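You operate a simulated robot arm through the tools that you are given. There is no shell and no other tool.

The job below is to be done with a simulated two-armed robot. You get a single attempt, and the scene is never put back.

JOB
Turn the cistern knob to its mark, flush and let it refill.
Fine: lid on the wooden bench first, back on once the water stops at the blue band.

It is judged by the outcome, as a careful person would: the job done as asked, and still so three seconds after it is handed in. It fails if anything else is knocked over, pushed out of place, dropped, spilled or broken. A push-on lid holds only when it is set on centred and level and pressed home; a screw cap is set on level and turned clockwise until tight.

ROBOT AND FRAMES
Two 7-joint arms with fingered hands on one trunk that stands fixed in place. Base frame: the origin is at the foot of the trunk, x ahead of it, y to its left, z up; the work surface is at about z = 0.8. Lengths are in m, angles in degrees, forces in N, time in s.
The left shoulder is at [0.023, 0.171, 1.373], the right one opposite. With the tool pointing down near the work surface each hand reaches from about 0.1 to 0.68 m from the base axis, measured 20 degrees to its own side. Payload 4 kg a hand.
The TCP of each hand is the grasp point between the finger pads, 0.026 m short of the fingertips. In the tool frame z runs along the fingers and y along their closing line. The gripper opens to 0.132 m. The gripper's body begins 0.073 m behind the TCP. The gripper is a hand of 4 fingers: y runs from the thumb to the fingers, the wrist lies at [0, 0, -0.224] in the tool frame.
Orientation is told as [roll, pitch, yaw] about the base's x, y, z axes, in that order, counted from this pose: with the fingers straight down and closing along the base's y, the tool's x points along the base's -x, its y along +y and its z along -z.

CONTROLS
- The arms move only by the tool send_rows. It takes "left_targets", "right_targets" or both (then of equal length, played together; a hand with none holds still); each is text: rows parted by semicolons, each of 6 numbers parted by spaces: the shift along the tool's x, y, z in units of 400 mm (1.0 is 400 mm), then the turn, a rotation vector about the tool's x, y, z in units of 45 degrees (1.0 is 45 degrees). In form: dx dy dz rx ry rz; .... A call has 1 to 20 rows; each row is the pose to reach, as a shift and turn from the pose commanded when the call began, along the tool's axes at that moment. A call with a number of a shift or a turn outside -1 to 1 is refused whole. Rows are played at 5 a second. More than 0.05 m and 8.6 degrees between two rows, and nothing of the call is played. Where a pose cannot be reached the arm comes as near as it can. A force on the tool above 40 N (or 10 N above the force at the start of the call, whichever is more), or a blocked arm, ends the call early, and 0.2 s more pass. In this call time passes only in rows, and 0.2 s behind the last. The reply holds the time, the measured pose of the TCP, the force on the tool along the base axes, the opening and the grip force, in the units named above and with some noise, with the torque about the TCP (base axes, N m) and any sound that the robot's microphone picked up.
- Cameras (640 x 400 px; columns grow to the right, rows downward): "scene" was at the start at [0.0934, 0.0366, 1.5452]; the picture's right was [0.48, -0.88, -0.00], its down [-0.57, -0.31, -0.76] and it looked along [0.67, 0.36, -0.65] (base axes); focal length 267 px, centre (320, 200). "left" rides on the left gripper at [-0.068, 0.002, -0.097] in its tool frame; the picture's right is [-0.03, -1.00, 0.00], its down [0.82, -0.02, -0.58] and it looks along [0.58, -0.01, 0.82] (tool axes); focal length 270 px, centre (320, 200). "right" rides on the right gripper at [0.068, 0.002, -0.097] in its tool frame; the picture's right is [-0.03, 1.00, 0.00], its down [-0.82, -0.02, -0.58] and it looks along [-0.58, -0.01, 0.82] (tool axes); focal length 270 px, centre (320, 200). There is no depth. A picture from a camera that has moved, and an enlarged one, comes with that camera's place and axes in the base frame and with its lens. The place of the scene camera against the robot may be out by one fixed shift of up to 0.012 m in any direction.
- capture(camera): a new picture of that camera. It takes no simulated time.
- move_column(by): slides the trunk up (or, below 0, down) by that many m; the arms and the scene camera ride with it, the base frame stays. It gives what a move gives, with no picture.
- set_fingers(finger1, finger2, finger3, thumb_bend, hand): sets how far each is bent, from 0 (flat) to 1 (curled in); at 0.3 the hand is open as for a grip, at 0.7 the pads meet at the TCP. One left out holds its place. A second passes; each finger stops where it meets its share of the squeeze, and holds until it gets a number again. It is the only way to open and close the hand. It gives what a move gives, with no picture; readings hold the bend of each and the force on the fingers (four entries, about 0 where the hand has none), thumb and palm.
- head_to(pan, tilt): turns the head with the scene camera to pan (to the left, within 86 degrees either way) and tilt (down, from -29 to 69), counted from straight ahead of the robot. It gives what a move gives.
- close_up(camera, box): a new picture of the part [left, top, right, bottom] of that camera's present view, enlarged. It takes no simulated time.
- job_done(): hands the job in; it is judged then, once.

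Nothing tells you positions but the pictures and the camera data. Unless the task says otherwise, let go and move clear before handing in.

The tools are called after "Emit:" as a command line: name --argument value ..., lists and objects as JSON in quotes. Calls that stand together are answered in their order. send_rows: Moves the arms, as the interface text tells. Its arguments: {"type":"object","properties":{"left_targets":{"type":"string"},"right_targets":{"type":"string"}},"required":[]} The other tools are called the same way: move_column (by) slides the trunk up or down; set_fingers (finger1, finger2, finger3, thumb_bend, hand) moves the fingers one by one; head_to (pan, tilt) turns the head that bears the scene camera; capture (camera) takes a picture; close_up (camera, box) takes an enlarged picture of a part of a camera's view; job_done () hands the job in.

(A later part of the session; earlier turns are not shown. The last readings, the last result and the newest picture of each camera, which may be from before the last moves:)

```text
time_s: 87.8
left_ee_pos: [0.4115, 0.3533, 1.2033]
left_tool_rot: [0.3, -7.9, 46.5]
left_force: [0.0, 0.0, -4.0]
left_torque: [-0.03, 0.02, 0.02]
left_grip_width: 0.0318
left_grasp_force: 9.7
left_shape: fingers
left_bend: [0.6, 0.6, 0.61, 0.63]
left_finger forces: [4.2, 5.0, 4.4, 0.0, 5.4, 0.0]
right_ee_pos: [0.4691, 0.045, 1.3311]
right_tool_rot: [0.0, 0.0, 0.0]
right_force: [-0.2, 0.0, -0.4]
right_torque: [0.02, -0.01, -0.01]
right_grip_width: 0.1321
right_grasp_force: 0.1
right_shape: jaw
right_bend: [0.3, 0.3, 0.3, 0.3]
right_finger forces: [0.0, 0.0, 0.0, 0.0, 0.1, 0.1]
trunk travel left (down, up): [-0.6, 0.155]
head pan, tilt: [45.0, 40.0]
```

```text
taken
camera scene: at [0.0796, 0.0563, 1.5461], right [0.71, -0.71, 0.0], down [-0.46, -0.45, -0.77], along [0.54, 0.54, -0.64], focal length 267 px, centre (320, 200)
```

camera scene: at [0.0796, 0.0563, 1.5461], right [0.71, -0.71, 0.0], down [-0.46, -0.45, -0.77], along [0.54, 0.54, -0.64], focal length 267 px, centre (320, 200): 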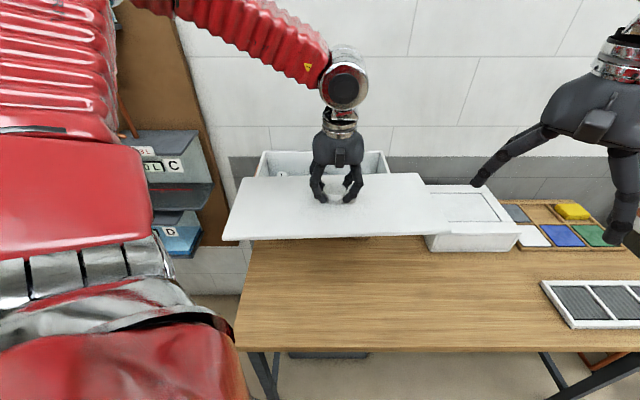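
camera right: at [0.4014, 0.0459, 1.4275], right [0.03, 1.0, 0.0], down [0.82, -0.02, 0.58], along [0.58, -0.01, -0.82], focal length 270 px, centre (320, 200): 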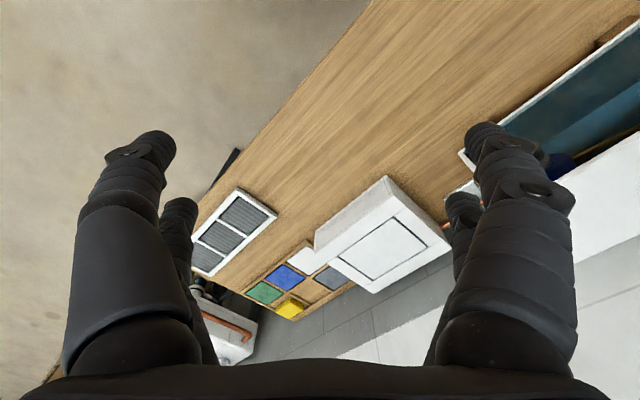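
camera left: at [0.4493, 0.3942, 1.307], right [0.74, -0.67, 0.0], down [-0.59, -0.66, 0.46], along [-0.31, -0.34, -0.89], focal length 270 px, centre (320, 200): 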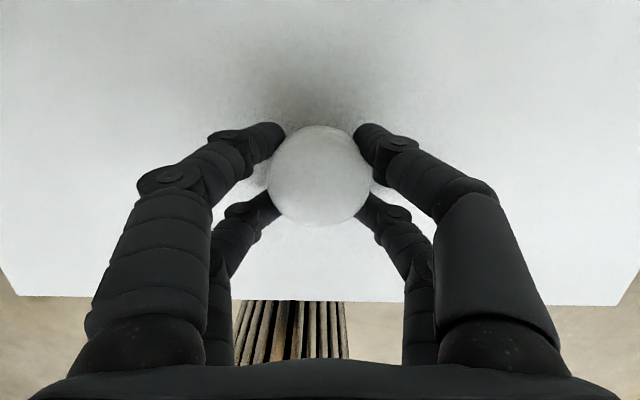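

The lid is lifted with ~8 cm clearance over the cistern rim. Carry it forward over the cistern, turning back 1.5° to square.

Emit:
send_rows --left_targets "-0.059 0.003 0.0083 0.0004 0 0.0028; -0.1179 0.006 0.0166 0.0008 0 0.0055; -0.1769 0.0091 0.0249 0.0012 0 0.0083; -0.2359 0.0121 0.0331 0.0015 0 0.011; -0.2948 0.0151 0.0414 0.0019 0 0.0138; -0.3538 0.0181 0.0497 0.0023 0 0.0165; -0.4128 0.0211 0.058 0.0027 0 0.0193; -0.4717 0.0241 0.0663 0.0031 0 0.022; -0.5307 0.0272 0.0746 0.0035 0 0.0248; -0.5897 0.0302 0.0828 0.0038 0 0.0275; -0.6486 0.0332 0.0911 0.0042 0 0.0303; -0.7076 0.0362 0.0994 0.0046 0 0.033"

Emit:
capture --camera "left"

Emit:
close_up --camera "scene" --box '[230, 90, 430, 245]'

```text
time_s: 90.4
left_ee_pos: [0.5981, 0.5733, 1.202]
left_tool_rot: [0.4, -7.9, 45.0]
left_force: [-0.5, -0.2, -4.2]
left_torque: [0.0, 0.01, -0.01]
left_grip_width: 0.0312
left_grasp_force: 9.2
left_shape: fingers
left_bend: [0.6, 0.6, 0.61, 0.63]
left_finger forces: [4.4, 5.0, 4.3, 0.0, 5.4, 0.0]
right_ee_pos: [0.4717, 0.0458, 1.3303]
right_tool_rot: [0.0, 0.1, 0.0]
right_force: [0.6, 0.0, -0.2]
right_torque: [0.01, 0.04, 0.02]
right_grip_width: 0.1318
right_grasp_force: 0.1
right_shape: jaw
right_bend: [0.3, 0.3, 0.3, 0.3]
right_finger forces: [0.0, 0.0, 0.0, 0.1, 0.0, 0.1]
trunk travel left (down, up): [-0.6, 0.155]
head pan, tilt: [45.0, 40.0]
```

```text
taken
camera left: at [0.6364, 0.6111, 1.3062], right [0.73, -0.69, 0.0], down [-0.61, -0.64, 0.46], along [-0.32, -0.33, -0.89], focal length 270 px, centre (320, 200)
```

left: 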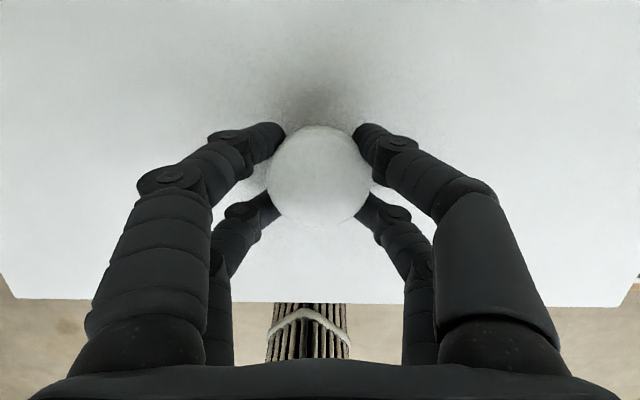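

```text
2.58 times, centred on (330, 168) of scene
camera zoom: at [0.0811, 0.057, 1.546], right [0.71, -0.71, 0.0], down [-0.46, -0.46, -0.76], along [0.54, 0.54, -0.64], focal length 688 px, centre (294, 284)
```

zoom: 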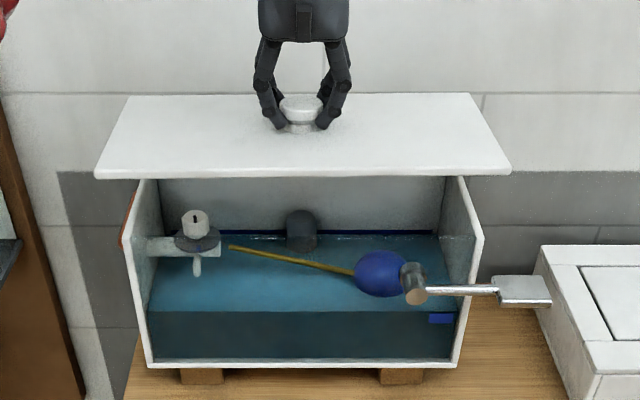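

The lid is over the cistern, ~2 mm left and ~2 mm too far back, with a ~0.8° left-low roll. I'll correct these and lower to about 2 cm above the rim.

Emit:
send_rows --left_targets "0.005 -0.0045 0 -0.0176 0 0.0025; 0.0095 -0.0045 0.035 -0.0176 0 0.0025; 0.014 -0.0045 0.07 -0.0176 0 0.0025; 0.0188 -0.0045 0.1 -0.0176 0 0.0025; 0.021 -0.0045 0.12 -0.0176 0 0.0025"

Emit:
capture --camera "left"

Emit:
close_up --camera "scene" --box '[240, 120, 440, 245]'

Emit:
close_up --camera "scene" --box '[240, 140, 300, 190]'

Emit:
close_up --camera "scene" --box '[350, 140, 410, 190]'

```text
time_s: 91.6
left_ee_pos: [0.5988, 0.5695, 1.1537]
left_tool_rot: [1.0, -7.9, 44.9]
left_force: [0.7, 1.0, -3.7]
left_torque: [0.01, -0.01, 0.0]
left_grip_width: 0.0315
left_grasp_force: 9.3
left_shape: fingers
left_bend: [0.6, 0.6, 0.61, 0.63]
left_finger forces: [4.2, 5.0, 4.4, 0.0, 5.5, 0.0]
right_ee_pos: [0.4698, 0.0448, 1.3307]
right_tool_rot: [0.0, 0.2, 0.1]
right_force: [0.1, -0.4, 0.0]
right_torque: [-0.02, -0.02, -0.02]
right_grip_width: 0.1319
right_grasp_force: 0.2
right_shape: jaw
right_bend: [0.3, 0.3, 0.3, 0.3]
right_finger forces: [0.0, 0.1, 0.0, 0.0, 0.0, 0.0]
trunk travel left (down, up): [-0.6, 0.155]
head pan, tilt: [45.0, 40.0]
```

```text
taken
camera left: at [0.638, 0.6072, 1.2582], right [0.73, -0.69, -0.02], down [-0.61, -0.65, 0.46], along [-0.33, -0.32, -0.89], focal length 270 px, centre (320, 200)
```

left: 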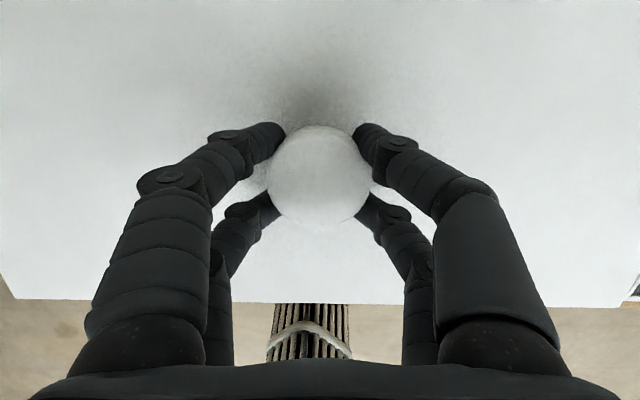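

```text
3.20 times, centred on (340, 182) of scene
camera zoom: at [0.0801, 0.0566, 1.5461], right [0.71, -0.71, 0.0], down [-0.46, -0.45, -0.77], along [0.54, 0.54, -0.64], focal length 854 px, centre (256, 256)
```

zoom: 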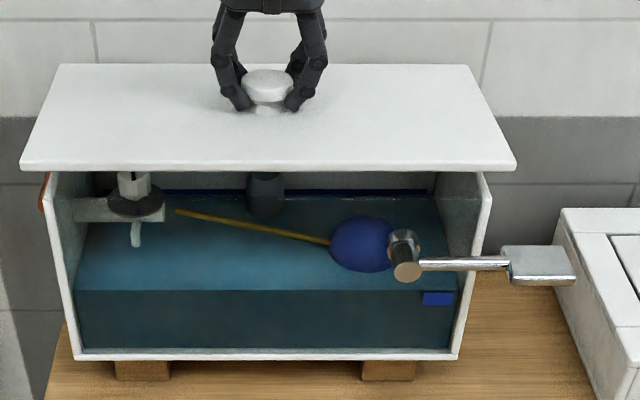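

```text
8.00 times, centred on (270, 165) of scene
camera zoom: at [0.0801, 0.0566, 1.5461], right [0.71, -0.71, 0.0], down [-0.46, -0.45, -0.77], along [0.54, 0.54, -0.64], focal length 2134 px, centre (720, 480)
```

zoom: 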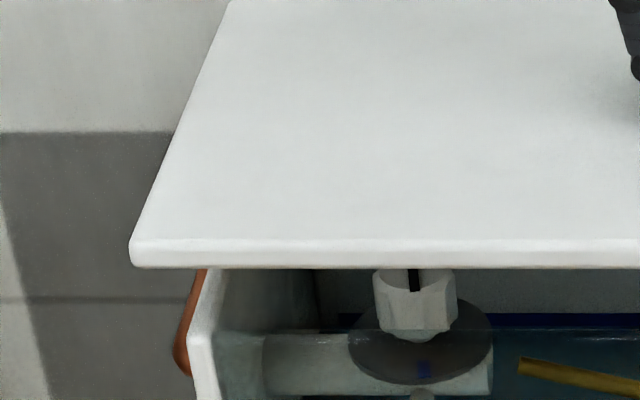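

```text
8.00 times, centred on (380, 165) of scene
camera zoom: at [0.0801, 0.0566, 1.5461], right [0.71, -0.71, 0.0], down [-0.46, -0.45, -0.77], along [0.54, 0.54, -0.64], focal length 2134 px, centre (-160, 480)
```

zoom: 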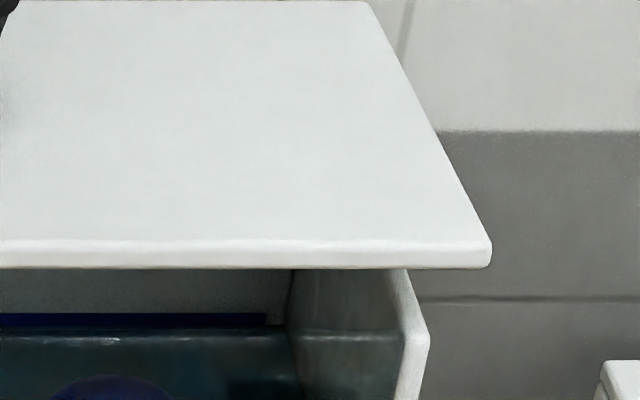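

The lid is level in roll and matches its original left/right position; it seems pitched ~2° front-up. I'll correct the pitch and then check the corners again.

Emit:
send_rows --left_targets "0.0045 0 -0.0006 0 -0.0444 0; 0.0055 0 0.0194 0 -0.0444 0"

Emit:
capture --camera "left"

Emit:
close_up --camera "scene" --box '[240, 120, 440, 245]'

Emit:
close_up --camera "scene" --box '[240, 130, 320, 180]'

Emit:
close_up --camera "scene" --box '[325, 130, 405, 180]'

```text
time_s: 92.2
left_ee_pos: [0.5981, 0.5683, 1.1459]
left_tool_rot: [1.1, -9.9, 44.9]
left_force: [0.7, 0.0, -4.0]
left_torque: [0.02, 0.02, 0.02]
left_grip_width: 0.0314
left_grasp_force: 10.0
left_shape: fingers
left_bend: [0.6, 0.6, 0.61, 0.63]
left_finger forces: [4.4, 5.1, 4.4, 0.1, 5.4, 0.0]
right_ee_pos: [0.4716, 0.0462, 1.3291]
right_tool_rot: [0.1, 0.1, 0.0]
right_force: [0.5, -0.4, -0.1]
right_torque: [-0.01, 0.07, 0.02]
right_grip_width: 0.1319
right_grasp_force: 0.0
right_shape: jaw
right_bend: [0.3, 0.3, 0.3, 0.3]
right_finger forces: [0.0, 0.0, 0.0, 0.0, 0.0, 0.0]
trunk travel left (down, up): [-0.6, 0.155]
head pan, tilt: [45.0, 40.0]
```

```text
taken
camera left: at [0.6347, 0.6043, 1.2519], right [0.73, -0.69, -0.01], down [-0.62, -0.66, 0.43], along [-0.3, -0.3, -0.9], focal length 270 px, centre (320, 200)
```

left: 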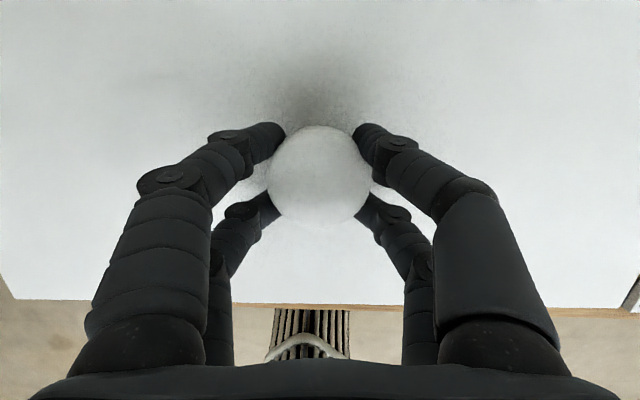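

```text
3.20 times, centred on (340, 182) of scene
camera zoom: at [0.0808, 0.057, 1.546], right [0.71, -0.71, 0.0], down [-0.46, -0.45, -0.77], along [0.54, 0.54, -0.64], focal length 854 px, centre (256, 256)
```

zoom: 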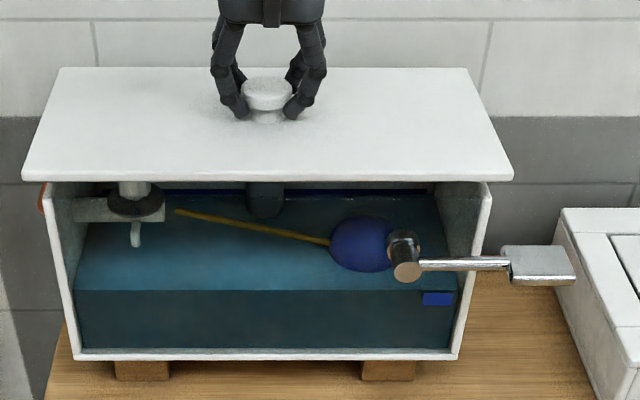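

```text
8.00 times, centred on (280, 155) of scene
camera zoom: at [0.0808, 0.057, 1.546], right [0.71, -0.71, 0.0], down [-0.46, -0.45, -0.77], along [0.54, 0.54, -0.64], focal length 2134 px, centre (640, 560)
```

zoom: 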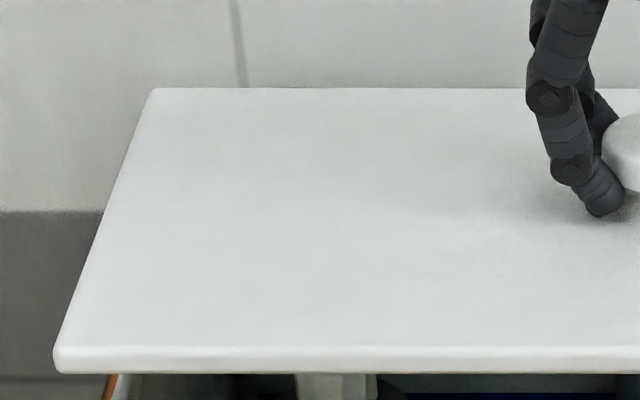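

```text
8.00 times, centred on (365, 155) of scene
camera zoom: at [0.0808, 0.057, 1.546], right [0.71, -0.71, 0.0], down [-0.46, -0.45, -0.77], along [0.54, 0.54, -0.64], focal length 2134 px, centre (-40, 560)
```

zoom: 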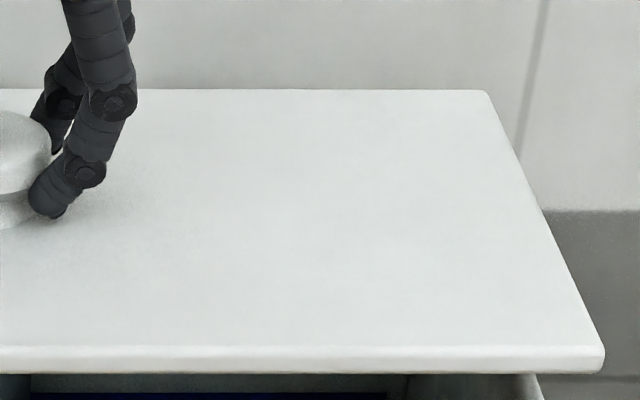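

High-zoom corner measurements and the hand camera agree that the lid is still about 3° front-up (left/right are level and centred). I'll lean another 3.2° and re-measure.

Emit:
send_rows --left_targets "0.0064 0 -0.0011 0 -0.071 0.006"

Emit:
capture --camera "left"

Emit:
close_up --camera "scene" --box '[240, 130, 320, 180]'

Emit:
close_up --camera "scene" --box '[325, 130, 405, 180]'

```text
time_s: 92.6
left_ee_pos: [0.5957, 0.5646, 1.1467]
left_tool_rot: [1.1, -13.2, 44.7]
left_force: [0.6, -0.6, -4.2]
left_torque: [0.01, -0.02, 0.0]
left_grip_width: 0.0316
left_grasp_force: 9.2
left_shape: fingers
left_bend: [0.6, 0.6, 0.61, 0.63]
left_finger forces: [4.3, 5.0, 4.4, 0.0, 5.3, 0.0]
right_ee_pos: [0.469, 0.045, 1.3308]
right_tool_rot: [0.0, 0.0, 0.0]
right_force: [-0.4, -0.1, 0.3]
right_torque: [0.03, 0.01, 0.0]
right_grip_width: 0.1318
right_grasp_force: 0.1
right_shape: jaw
right_bend: [0.3, 0.3, 0.3, 0.3]
right_finger forces: [0.0, 0.0, 0.1, 0.1, 0.1, 0.1]
trunk travel left (down, up): [-0.6, 0.155]
head pan, tilt: [45.0, 40.0]
```

```text
taken
camera left: at [0.6279, 0.5969, 1.2555], right [0.72, -0.69, -0.01], down [-0.64, -0.67, 0.38], along [-0.27, -0.26, -0.93], focal length 270 px, centre (320, 200)
```

left: 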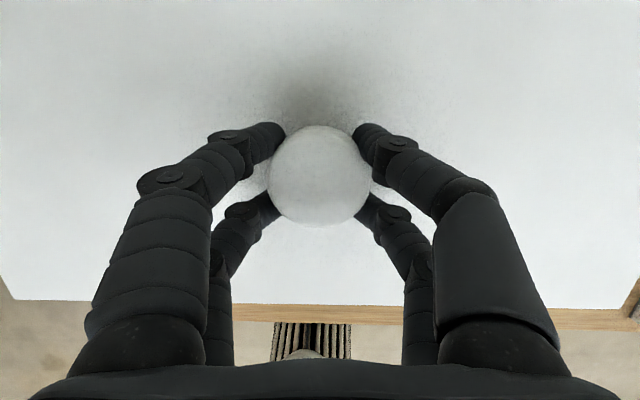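

```text
8.00 times, centred on (280, 155) of scene
camera zoom: at [0.0792, 0.0562, 1.5461], right [0.71, -0.71, 0.0], down [-0.46, -0.45, -0.77], along [0.54, 0.54, -0.64], focal length 2134 px, centre (640, 560)
```

zoom: 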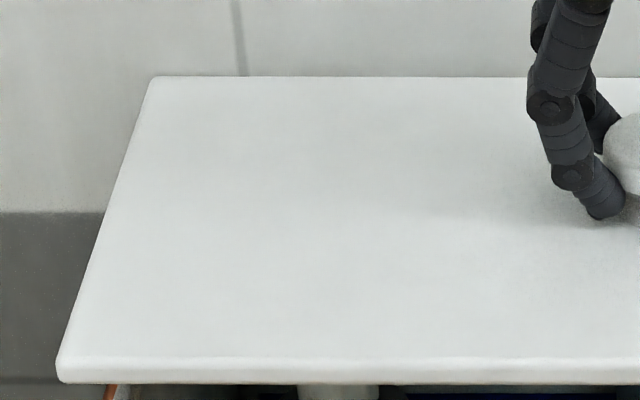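

```text
8.00 times, centred on (365, 155) of scene
camera zoom: at [0.0792, 0.0562, 1.5461], right [0.71, -0.71, 0.0], down [-0.46, -0.45, -0.77], along [0.54, 0.54, -0.64], focal length 2134 px, centre (-40, 560)
```

zoom: 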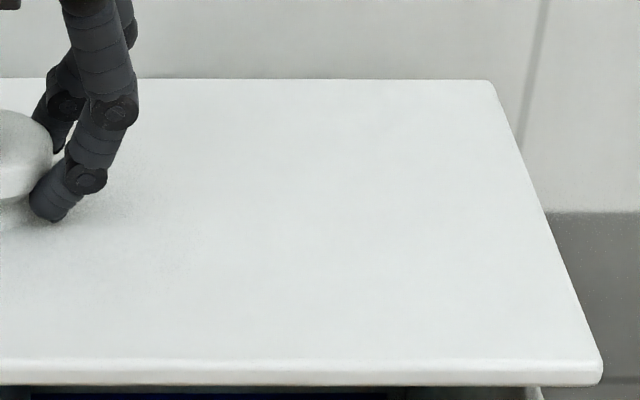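

The lid is now level within ~1°, centred to within a millimetre, about 25 mm above its seat. I lower 15 mm with a tiny yaw correction.

Emit:
send_rows --left_targets "0.0043 -0.002 0.0183 0.0025 0 0.011; 0.0086 -0.002 0.0365 0.0025 0 0.011"

Emit:
close_up --camera "scene" --box '[240, 130, 320, 180]'

Emit:
close_up --camera "scene" --box '[325, 130, 405, 180]'

Emit:
close_up --camera "scene" --box '[240, 120, 440, 245]'

```text
time_s: 93.2
left_ee_pos: [0.5962, 0.5661, 1.1295]
left_tool_rot: [1.3, -13.1, 44.0]
left_force: [-0.8, -0.2, -3.9]
left_torque: [0.0, -0.04, 0.03]
left_grip_width: 0.0313
left_grasp_force: 9.4
left_shape: fingers
left_bend: [0.6, 0.6, 0.61, 0.63]
left_finger forces: [4.2, 5.1, 4.3, 0.0, 5.2, 0.0]
right_ee_pos: [0.4703, 0.0455, 1.3306]
right_tool_rot: [0.0, 0.1, 0.0]
right_force: [-0.1, 0.8, 0.0]
right_torque: [-0.02, -0.06, -0.01]
right_grip_width: 0.132
right_grasp_force: 0.1
right_shape: jaw
right_bend: [0.3, 0.3, 0.3, 0.3]
right_finger forces: [0.0, 0.0, 0.0, 0.1, 0.1, 0.0]
trunk travel left (down, up): [-0.6, 0.155]
head pan, tilt: [45.0, 40.0]
```

```text
8.00 times, centred on (280, 155) of scene
camera zoom: at [0.0803, 0.0568, 1.546], right [0.71, -0.71, 0.0], down [-0.46, -0.45, -0.77], along [0.54, 0.54, -0.64], focal length 2134 px, centre (640, 560)
```

zoom: 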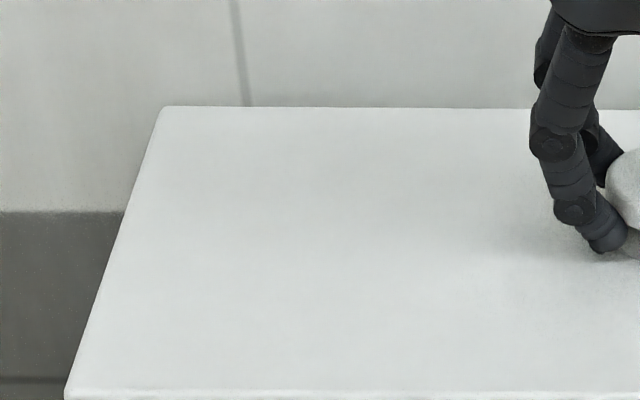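

```text
8.00 times, centred on (365, 155) of scene
camera zoom: at [0.0803, 0.0568, 1.546], right [0.71, -0.71, 0.0], down [-0.46, -0.45, -0.77], along [0.54, 0.54, -0.64], focal length 2134 px, centre (-40, 560)
```

zoom: 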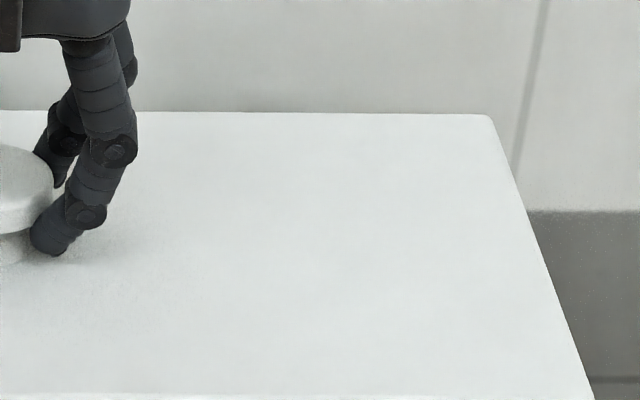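

```text
3.20 times, centred on (340, 182) of scene
camera zoom: at [0.0803, 0.0568, 1.546], right [0.71, -0.71, 0.0], down [-0.46, -0.45, -0.77], along [0.54, 0.54, -0.64], focal length 854 px, centre (256, 256)
```

zoom: 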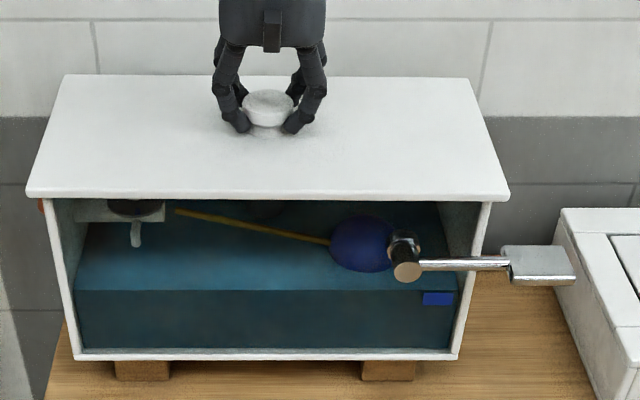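

Lid is ~8 mm above its seat. Let me get all four corners at high zoom to check yaw/roll before the final lowering.

Emit:
close_up --camera "scene" --box '[240, 140, 280, 190]'

Emit:
close_up --camera "scene" --box '[360, 140, 400, 190]'

Emit:
capture --camera "left"

```text
8.00 times, centred on (260, 165) of scene
camera zoom: at [0.0803, 0.0568, 1.546], right [0.71, -0.71, 0.0], down [-0.46, -0.45, -0.77], along [0.54, 0.54, -0.64], focal length 2134 px, centre (800, 480)
```

zoom: 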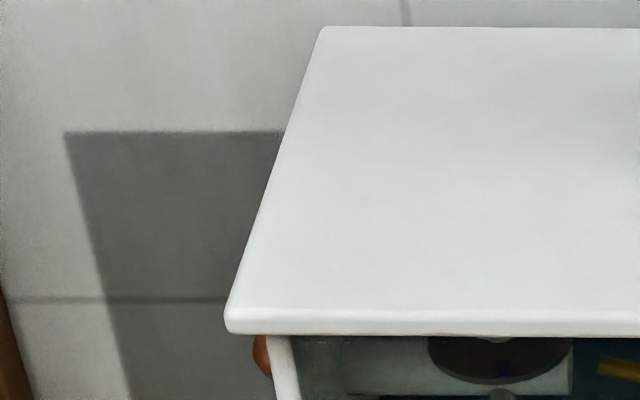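

```text
8.00 times, centred on (380, 165) of scene
camera zoom: at [0.0803, 0.0568, 1.546], right [0.71, -0.71, 0.0], down [-0.46, -0.45, -0.77], along [0.54, 0.54, -0.64], focal length 2134 px, centre (-160, 480)
```

zoom: 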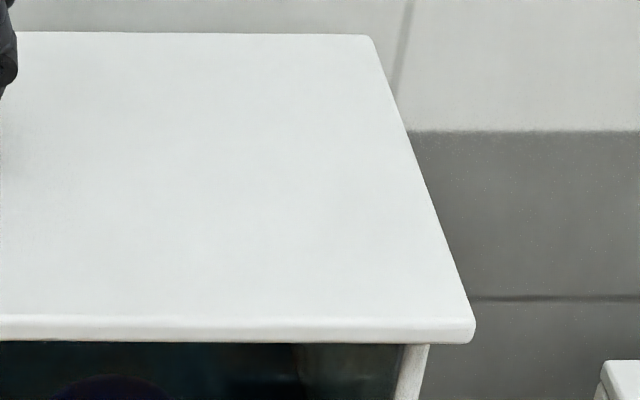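

```text
taken
camera left: at [0.6297, 0.5967, 1.2394], right [0.72, -0.7, -0.01], down [-0.64, -0.67, 0.38], along [-0.27, -0.26, -0.93], focal length 270 px, centre (320, 200)
```

left: 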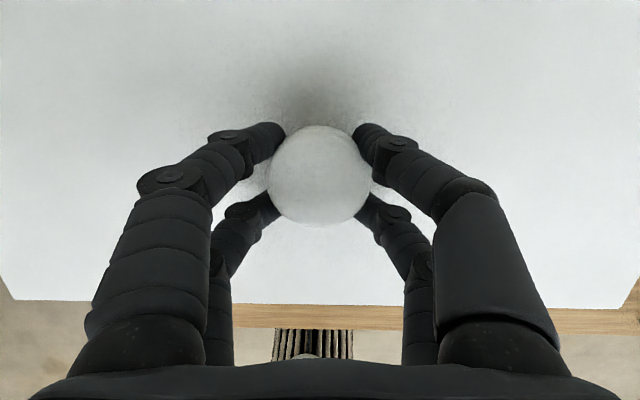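

Yaw is right; the right end is ~0.5° low. I correct the roll and lower until contact in small steps.

Emit:
send_rows --left_targets "0.0017 0 0.0073 0.0108 0 -0.0025; 0.0034 0 0.0146 0.0108 0 -0.0025"

Emit:
close_up --camera "scene" --box '[240, 140, 280, 190]'

Emit:
close_up --camera "scene" --box '[360, 140, 400, 190]'

```text
time_s: 93.8
left_ee_pos: [0.5961, 0.5658, 1.1264]
left_tool_rot: [0.7, -13.1, 44.3]
left_force: [-0.7, 0.2, -4.3]
left_torque: [0.0, 0.02, 0.01]
left_grip_width: 0.0313
left_grasp_force: 9.5
left_shape: fingers
left_bend: [0.6, 0.6, 0.61, 0.63]
left_finger forces: [4.2, 5.0, 4.4, 0.1, 5.3, 0.1]
right_ee_pos: [0.4704, 0.0451, 1.3297]
right_tool_rot: [0.1, 0.1, 0.0]
right_force: [-0.5, -0.3, -0.7]
right_torque: [0.02, 0.02, 0.03]
right_grip_width: 0.1321
right_grasp_force: 0.1
right_shape: jaw
right_bend: [0.3, 0.3, 0.3, 0.3]
right_finger forces: [0.1, 0.0, 0.1, 0.0, 0.0, 0.0]
trunk travel left (down, up): [-0.6, 0.155]
head pan, tilt: [45.0, 40.0]
```

```text
8.00 times, centred on (260, 165) of scene
camera zoom: at [0.0803, 0.0565, 1.546], right [0.71, -0.71, 0.0], down [-0.46, -0.45, -0.77], along [0.54, 0.54, -0.64], focal length 2134 px, centre (800, 480)
```

zoom: 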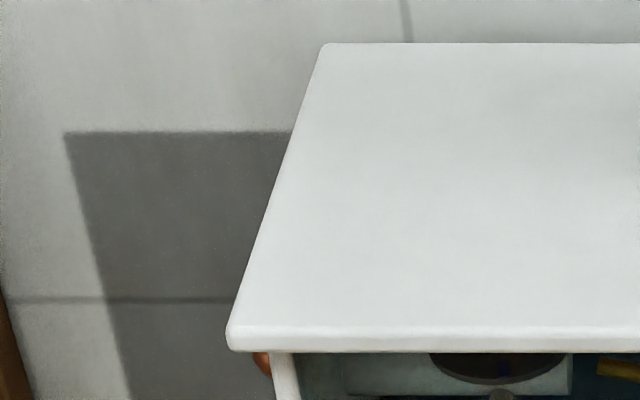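

```text
8.00 times, centred on (380, 165) of scene
camera zoom: at [0.0803, 0.0565, 1.546], right [0.71, -0.71, 0.0], down [-0.46, -0.45, -0.77], along [0.54, 0.54, -0.64], focal length 2134 px, centre (-160, 480)
```

zoom: 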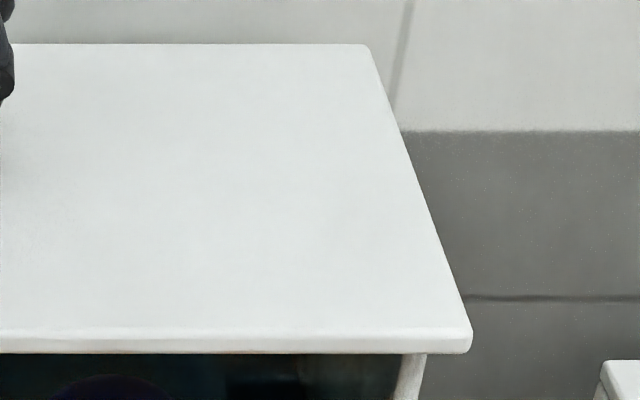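

Left/right is level now. The front may be ~1° low relative to the original, so I take back 1° of lean and go on down in 2 mm steps.

Emit:
send_rows --left_targets "-0.0022 0 0.0004 0 0.0222 0; -0.001 0 0.0053 0 0.0222 0"

Emit:
close_up --camera "scene" --box '[240, 140, 280, 190]'

Emit:
close_up --camera "scene" --box '[360, 140, 400, 190]'

```text
time_s: 94.4
left_ee_pos: [0.5972, 0.5663, 1.1231]
left_tool_rot: [0.7, -12.1, 44.2]
left_force: [-0.5, -0.7, -4.3]
left_torque: [-0.03, 0.04, 0.0]
left_grip_width: 0.0315
left_grasp_force: 9.7
left_shape: fingers
left_bend: [0.6, 0.6, 0.61, 0.63]
left_finger forces: [4.3, 5.0, 4.4, 0.0, 5.3, 0.0]
right_ee_pos: [0.4706, 0.045, 1.3301]
right_tool_rot: [0.0, 0.0, 0.1]
right_force: [-0.5, 0.0, 0.8]
right_torque: [0.0, -0.01, 0.01]
right_grip_width: 0.1317
right_grasp_force: 0.0
right_shape: jaw
right_bend: [0.3, 0.3, 0.3, 0.3]
right_finger forces: [0.0, 0.0, 0.1, 0.0, 0.0, 0.0]
trunk travel left (down, up): [-0.6, 0.155]
head pan, tilt: [45.0, 40.0]
```

```text
8.00 times, centred on (260, 165) of scene
camera zoom: at [0.0801, 0.0565, 1.5461], right [0.71, -0.71, 0.0], down [-0.46, -0.45, -0.77], along [0.54, 0.54, -0.64], focal length 2134 px, centre (800, 480)
```

zoom: 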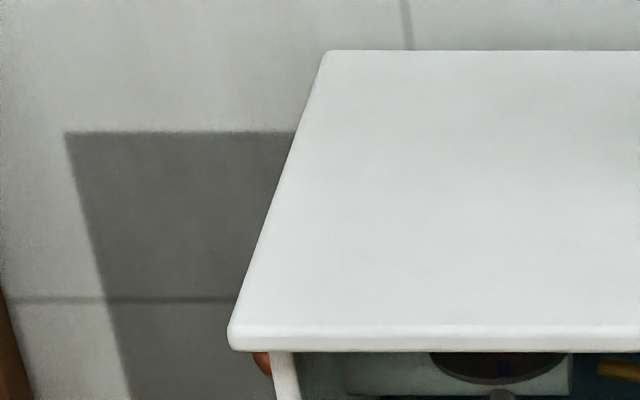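

```text
8.00 times, centred on (380, 165) of scene
camera zoom: at [0.0801, 0.0565, 1.5461], right [0.71, -0.71, 0.0], down [-0.46, -0.45, -0.77], along [0.54, 0.54, -0.64], focal length 2134 px, centre (-160, 480)
```

zoom: 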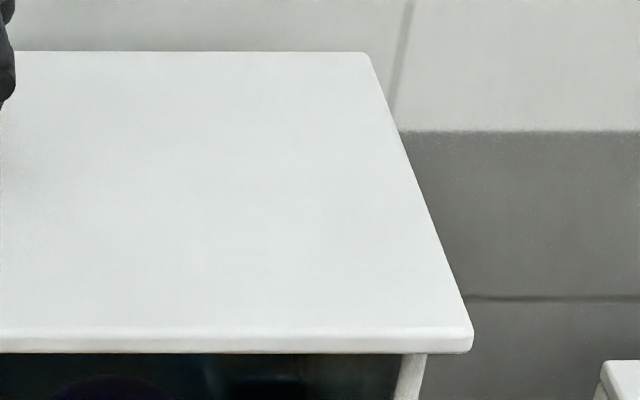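

Let me compare with the very first picture using the identical crop.

Emit:
close_up --camera "scene" --box '[240, 120, 440, 245]'

Emit:
capture --camera "left"

```text
3.20 times, centred on (340, 182) of scene
camera zoom: at [0.0801, 0.0565, 1.5461], right [0.71, -0.71, 0.0], down [-0.46, -0.45, -0.77], along [0.54, 0.54, -0.64], focal length 854 px, centre (256, 256)
```

zoom: 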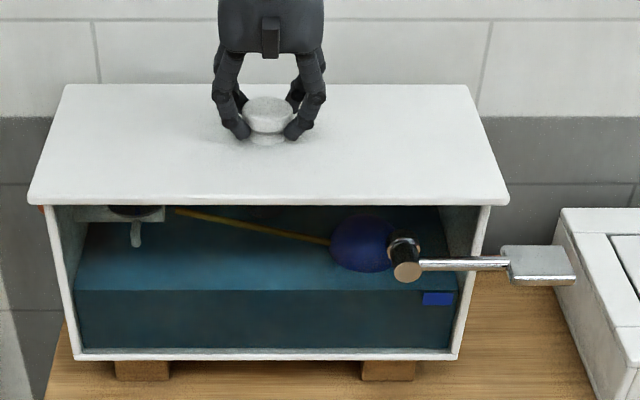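

```text
taken
camera left: at [0.6303, 0.599, 1.2311], right [0.72, -0.7, -0.01], down [-0.64, -0.66, 0.39], along [-0.28, -0.28, -0.92], focal length 270 px, centre (320, 200)
```

left: 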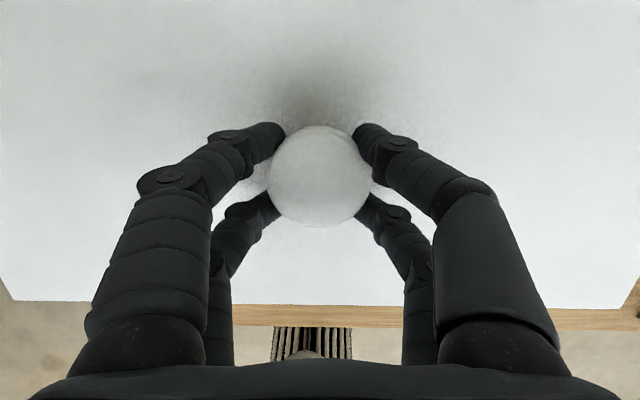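

The lid reads ~2 mm too near me and ~1.5 mm right of its original place, about 1–2 mm above the seat. I nudge it back/left and lower on.

Emit:
send_rows --left_targets "-0.0056 0.0043 0.0012 0 0 0; -0.0045 0.0043 0.0062 0 0 0"

Emit:
close_up --camera "scene" --box '[240, 120, 440, 245]'

```text
time_s: 95.0
left_ee_pos: [0.5972, 0.5692, 1.1208]
left_tool_rot: [0.6, -12.1, 44.2]
left_force: [-0.3, 0.3, -3.5]
left_torque: [0.01, -0.01, -0.02]
left_grip_width: 0.0314
left_grasp_force: 9.3
left_shape: fingers
left_bend: [0.6, 0.6, 0.61, 0.63]
left_finger forces: [4.4, 4.9, 4.3, 0.0, 5.5, 0.0]
right_ee_pos: [0.4697, 0.0447, 1.3307]
right_tool_rot: [-0.1, 0.2, 0.0]
right_force: [-0.5, 1.1, -0.1]
right_torque: [0.0, 0.01, -0.03]
right_grip_width: 0.132
right_grasp_force: 0.1
right_shape: jaw
right_bend: [0.3, 0.3, 0.3, 0.3]
right_finger forces: [0.0, 0.0, 0.0, 0.0, 0.1, 0.1]
trunk travel left (down, up): [-0.6, 0.155]
head pan, tilt: [45.0, 40.0]
```

```text
3.20 times, centred on (340, 182) of scene
camera zoom: at [0.0799, 0.0564, 1.5461], right [0.71, -0.71, 0.0], down [-0.46, -0.45, -0.77], along [0.54, 0.54, -0.64], focal length 854 px, centre (256, 256)
```

zoom: 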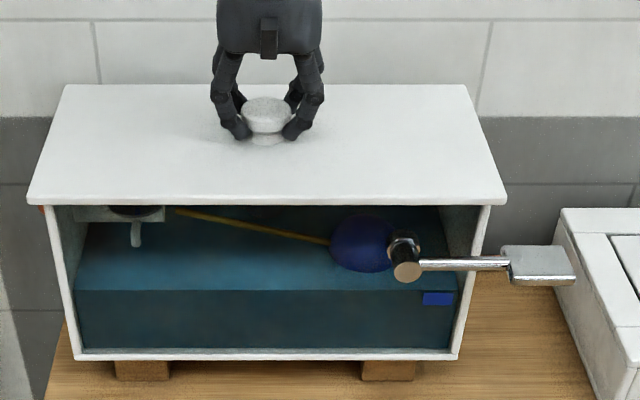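

Matches the original crop to within a pixel or two. Continue down 2 mm at a time to feel contact.

Emit:
send_rows --left_targets "0.001 0 0.005 0 0 0"

Emit:
send_rows --left_targets "0.001 0 0.005 0 0 0"

Emit:
close_up --camera "scene" --box '[240, 120, 440, 245]'

```text
time_s: 95.4
left_ee_pos: [0.5968, 0.5676, 1.1217]
left_tool_rot: [0.6, -12.3, 44.2]
left_force: [-0.2, 1.6, 3.6]
left_torque: [0.12, -0.03, -0.02]
left_grip_width: 0.031
left_grasp_force: 10.3
left_shape: fingers
left_bend: [0.6, 0.61, 0.62, 0.63]
left_finger forces: [5.8, 4.3, 3.4, 0.0, 6.0, 0.0]
right_ee_pos: [0.4691, 0.0463, 1.3305]
right_tool_rot: [0.1, 0.0, -0.1]
right_force: [0.4, 0.1, -0.1]
right_torque: [0.0, -0.04, 0.02]
right_grip_width: 0.132
right_grasp_force: 0.1
right_shape: jaw
right_bend: [0.3, 0.3, 0.3, 0.3]
right_finger forces: [0.0, 0.0, 0.1, 0.0, 0.0, 0.0]
trunk travel left (down, up): [-0.6, 0.155]
head pan, tilt: [45.0, 40.0]
```

```text
time_s: 95.8
left_ee_pos: [0.5977, 0.568, 1.12]
left_tool_rot: [0.5, -12.3, 44.1]
left_force: [1.5, 2.7, 10.3]
left_torque: [0.19, -0.17, -0.03]
left_grip_width: 0.0307
left_grasp_force: 11.4
left_shape: fingers
left_bend: [0.61, 0.61, 0.62, 0.64]
left_finger forces: [7.5, 3.9, 3.1, 0.0, 7.7, 0.1]
right_ee_pos: [0.4691, 0.0442, 1.3309]
right_tool_rot: [0.1, -0.1, 0.0]
right_force: [-0.1, 0.4, -0.3]
right_torque: [-0.02, -0.01, 0.01]
right_grip_width: 0.1321
right_grasp_force: 0.2
right_shape: jaw
right_bend: [0.3, 0.3, 0.3, 0.3]
right_finger forces: [0.0, 0.0, 0.0, 0.1, 0.0, 0.1]
trunk travel left (down, up): [-0.6, 0.155]
head pan, tilt: [45.0, 40.0]
```

```text
3.20 times, centred on (340, 182) of scene
camera zoom: at [0.0787, 0.0557, 1.5463], right [0.71, -0.71, 0.0], down [-0.45, -0.45, -0.77], along [0.54, 0.54, -0.64], focal length 854 px, centre (256, 256)
```

zoom: 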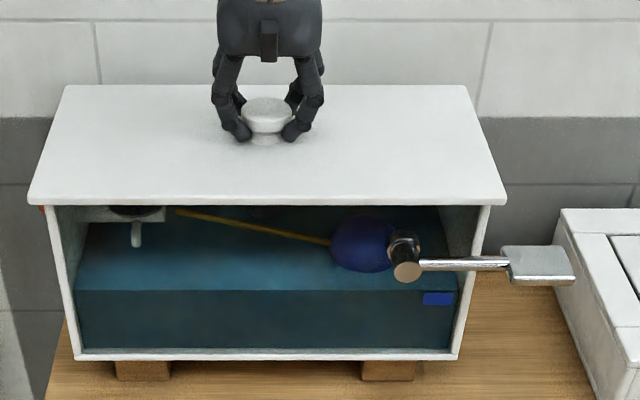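

Contact: the rim takes the load (about 14 N) with nearly balanced torque, so the lid is seated flat. Check corners closely before releasing.

Emit:
close_up --camera "scene" --box '[240, 140, 280, 190]'

Emit:
close_up --camera "scene" --box '[360, 140, 400, 190]'

Emit:
capture --camera "left"

```text
8.00 times, centred on (260, 165) of scene
camera zoom: at [0.0787, 0.0557, 1.5463], right [0.71, -0.71, 0.0], down [-0.45, -0.45, -0.77], along [0.54, 0.54, -0.64], focal length 2134 px, centre (800, 480)
```

zoom: 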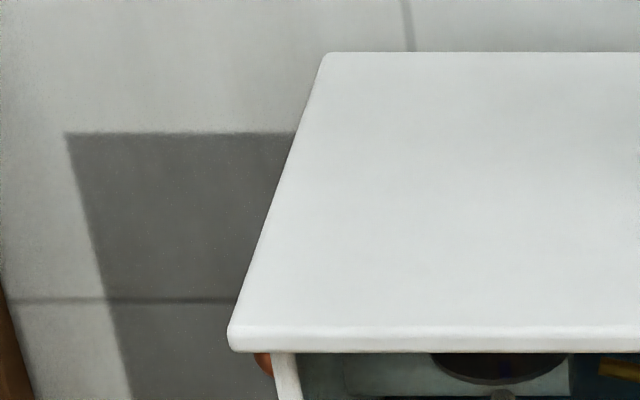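

```text
8.00 times, centred on (380, 165) of scene
camera zoom: at [0.0787, 0.0557, 1.5463], right [0.71, -0.71, 0.0], down [-0.45, -0.45, -0.77], along [0.54, 0.54, -0.64], focal length 2134 px, centre (-160, 480)
```

zoom: 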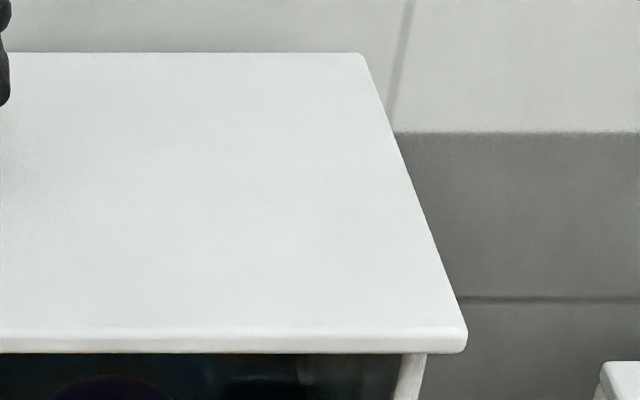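

```text
taken
camera left: at [0.6304, 0.6012, 1.2279], right [0.72, -0.7, 0.0], down [-0.64, -0.66, 0.39], along [-0.27, -0.28, -0.92], focal length 270 px, centre (320, 200)
```

left: 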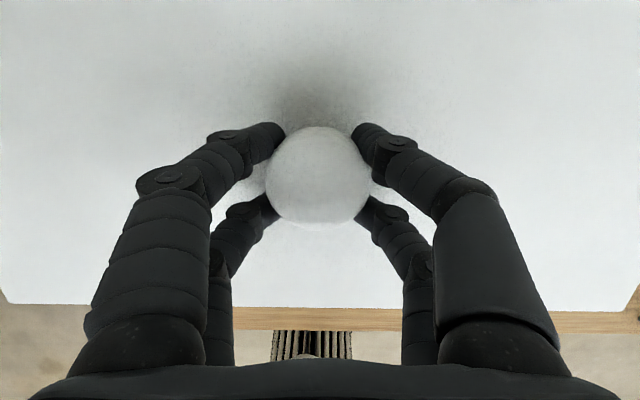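

The lid is back within ~1 mm of its original pose and square. I press it home a little more with the grip still on.

Emit:
send_rows --left_targets "0.001 0 0.005 0 0 0; 0.0019 0 0.009 0 0 0"

Emit:
close_up --camera "scene" --box '[240, 120, 440, 245]'

```text
time_s: 96.4
left_ee_pos: [0.5968, 0.5679, 1.1181]
left_tool_rot: [0.5, -12.4, 44.2]
left_force: [3.3, 2.8, 21.7]
left_torque: [-0.01, 0.04, -0.04]
left_grip_width: 0.0308
left_grasp_force: 17.4
left_shape: fingers
left_bend: [0.62, 0.64, 0.65, 0.64]
left_finger forces: [6.1, 12.2, 10.1, 0.0, 6.7, 0.1]
right_ee_pos: [0.468, 0.0438, 1.3311]
right_tool_rot: [0.1, 0.0, 0.0]
right_force: [0.5, -0.7, 0.2]
right_torque: [-0.01, 0.02, 0.04]
right_grip_width: 0.1322
right_grasp_force: 0.0
right_shape: jaw
right_bend: [0.3, 0.3, 0.3, 0.3]
right_finger forces: [0.1, 0.1, 0.1, 0.1, 0.0, 0.0]
trunk travel left (down, up): [-0.6, 0.155]
head pan, tilt: [45.0, 40.0]
```

```text
3.20 times, centred on (340, 182) of scene
camera zoom: at [0.0778, 0.0549, 1.5464], right [0.71, -0.71, 0.0], down [-0.45, -0.45, -0.77], along [0.54, 0.54, -0.64], focal length 854 px, centre (256, 256)
```

zoom: 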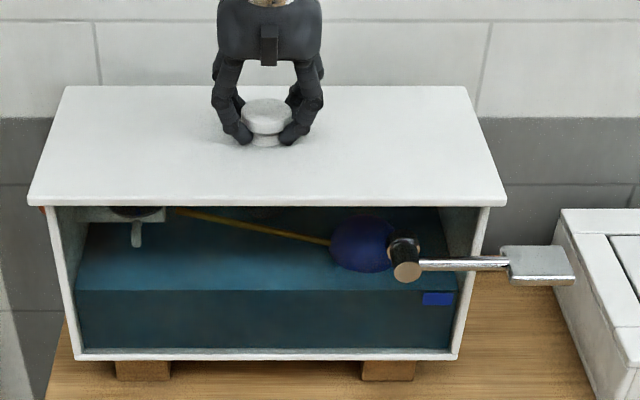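

Pressed with ~26 N, torque balanced, so it's home. I'll relieve the force and open the fingers in stages.

Emit:
send_rows --left_targets "-0.0011 0 -0.005 0 0 0; -0.0019 0 -0.009 0 0 0"

Emit:
set_fingers --hand "left" --finger1 0.57 --finger2 0.57 --finger3 0.57 --thumb_bend 0.57

Emit:
capture --camera "left"

```text
time_s: 97.0
left_ee_pos: [0.5959, 0.5677, 1.117]
left_tool_rot: [0.7, -12.0, 44.2]
left_force: [3.9, 1.9, 9.7]
left_torque: [0.02, -0.16, -0.03]
left_grip_width: 0.0305
left_grasp_force: 13.7
left_shape: fingers
left_bend: [0.62, 0.63, 0.64, 0.64]
left_finger forces: [5.8, 6.5, 7.2, 0.1, 7.2, 0.1]
right_ee_pos: [0.4691, 0.0447, 1.33]
right_tool_rot: [0.0, 0.0, 0.1]
right_force: [1.1, 0.4, 1.1]
right_torque: [0.0, 0.02, 0.0]
right_grip_width: 0.1318
right_grasp_force: 0.1
right_shape: jaw
right_bend: [0.3, 0.3, 0.3, 0.3]
right_finger forces: [0.1, 0.1, 0.0, 0.1, 0.0, 0.0]
trunk travel left (down, up): [-0.6, 0.155]
head pan, tilt: [45.0, 40.0]
```

```text
time_s: 98.0
left_ee_pos: [0.5954, 0.5677, 1.1187]
left_tool_rot: [0.7, -12.2, 44.2]
left_force: [-1.6, 0.1, 7.9]
left_torque: [-0.11, 0.14, 0.0]
left_grip_width: 0.0451
left_grasp_force: 4.5
left_shape: fingers
left_bend: [0.56, 0.58, 0.61, 0.56]
left_finger forces: [0.0, 3.1, 5.0, 0.0, 0.0, 0.0]
right_ee_pos: [0.4688, 0.0448, 1.3316]
right_tool_rot: [0.1, 0.0, 0.0]
right_force: [-0.1, 0.4, 0.0]
right_torque: [0.02, -0.01, 0.03]
right_grip_width: 0.1318
right_grasp_force: 0.0
right_shape: jaw
right_bend: [0.3, 0.3, 0.3, 0.3]
right_finger forces: [0.0, 0.1, 0.1, 0.1, 0.1, 0.0]
trunk travel left (down, up): [-0.6, 0.155]
head pan, tilt: [45.0, 40.0]
```

```text
taken
camera left: at [0.6292, 0.6007, 1.2261], right [0.72, -0.7, -0.01], down [-0.64, -0.66, 0.39], along [-0.28, -0.28, -0.92], focal length 270 px, centre (320, 200)
```

left: 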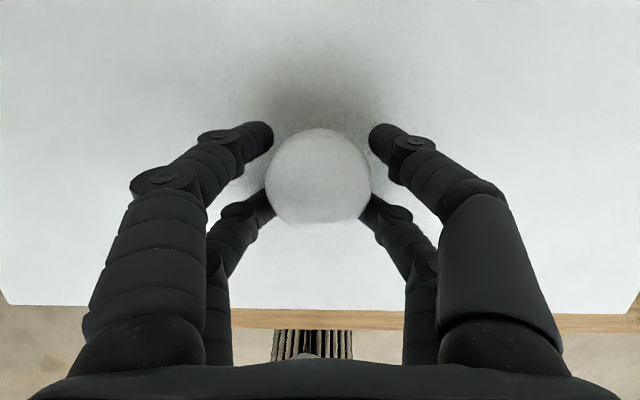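

Fingers opened off the knob; the near tips rest on the lid. Raise a few mm, then open more.

Emit:
send_rows --left_targets "-0.0026 0 -0.0122 0 0 0"

Emit:
set_fingers --hand "left" --finger1 0.52 --finger2 0.54 --finger3 0.54 --thumb_bend 0.52

Emit:
capture --camera "left"

Emit:
close_up --camera "scene" --box '[280, 120, 360, 170]'

```text
time_s: 98.4
left_ee_pos: [0.5951, 0.5685, 1.1206]
left_tool_rot: [0.6, -12.1, 44.3]
left_force: [0.8, -0.9, -0.6]
left_torque: [0.0, -0.01, 0.02]
left_grip_width: 0.0451
left_grasp_force: 0.0
left_shape: fingers
left_bend: [0.56, 0.56, 0.56, 0.56]
left_finger forces: [0.0, 0.0, 0.1, 0.0, 0.1, 0.0]
right_ee_pos: [0.4714, 0.0455, 1.3304]
right_tool_rot: [0.1, 0.0, 0.0]
right_force: [0.6, -0.2, 0.4]
right_torque: [0.05, 0.02, -0.02]
right_grip_width: 0.1319
right_grasp_force: 0.1
right_shape: jaw
right_bend: [0.3, 0.3, 0.3, 0.3]
right_finger forces: [0.1, 0.0, 0.0, 0.0, 0.0, 0.1]
trunk travel left (down, up): [-0.6, 0.155]
head pan, tilt: [45.0, 40.0]
```

```text
time_s: 99.4
left_ee_pos: [0.5963, 0.5692, 1.1217]
left_tool_rot: [0.7, -12.1, 44.2]
left_force: [0.2, 0.1, -0.3]
left_torque: [0.02, 0.06, -0.02]
left_grip_width: 0.0584
left_grasp_force: 0.0
left_shape: fingers
left_bend: [0.52, 0.54, 0.54, 0.52]
left_finger forces: [0.1, 0.0, 0.1, 0.0, 0.0, 0.1]
right_ee_pos: [0.4699, 0.0451, 1.3307]
right_tool_rot: [-0.1, 0.0, -0.1]
right_force: [0.3, -0.5, 0.3]
right_torque: [-0.04, 0.03, 0.01]
right_grip_width: 0.132
right_grasp_force: 0.0
right_shape: jaw
right_bend: [0.3, 0.3, 0.3, 0.3]
right_finger forces: [0.1, 0.0, 0.0, 0.0, 0.1, 0.0]
trunk travel left (down, up): [-0.6, 0.155]
head pan, tilt: [45.0, 40.0]
```

```text
taken
camera left: at [0.6303, 0.6013, 1.23], right [0.72, -0.7, -0.01], down [-0.64, -0.66, 0.39], along [-0.28, -0.28, -0.92], focal length 270 px, centre (320, 200)
```

left: 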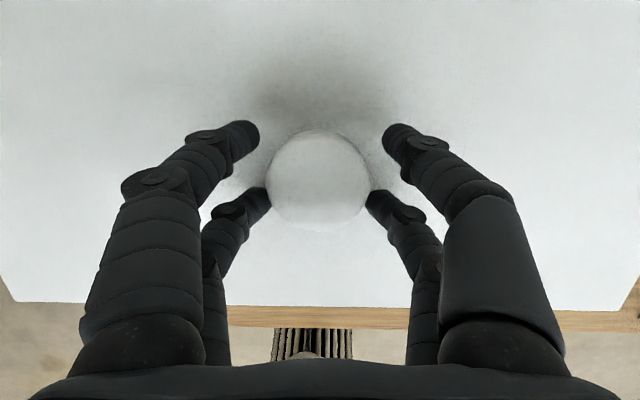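

```text
8.00 times, centred on (320, 145) of scene
camera zoom: at [0.0797, 0.0562, 1.5461], right [0.71, -0.71, 0.0], down [-0.46, -0.45, -0.77], along [0.54, 0.54, -0.64], focal length 2134 px, centre (320, 640)
```

zoom: 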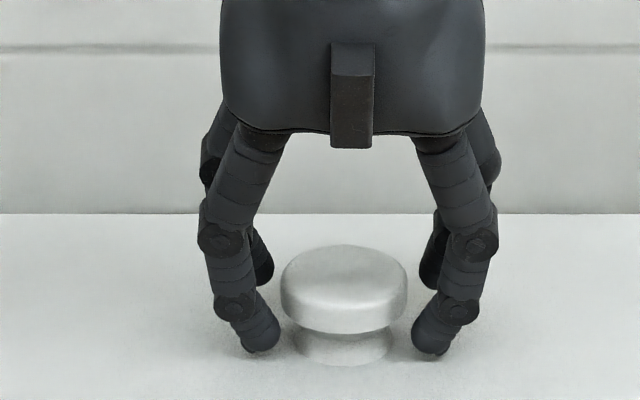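

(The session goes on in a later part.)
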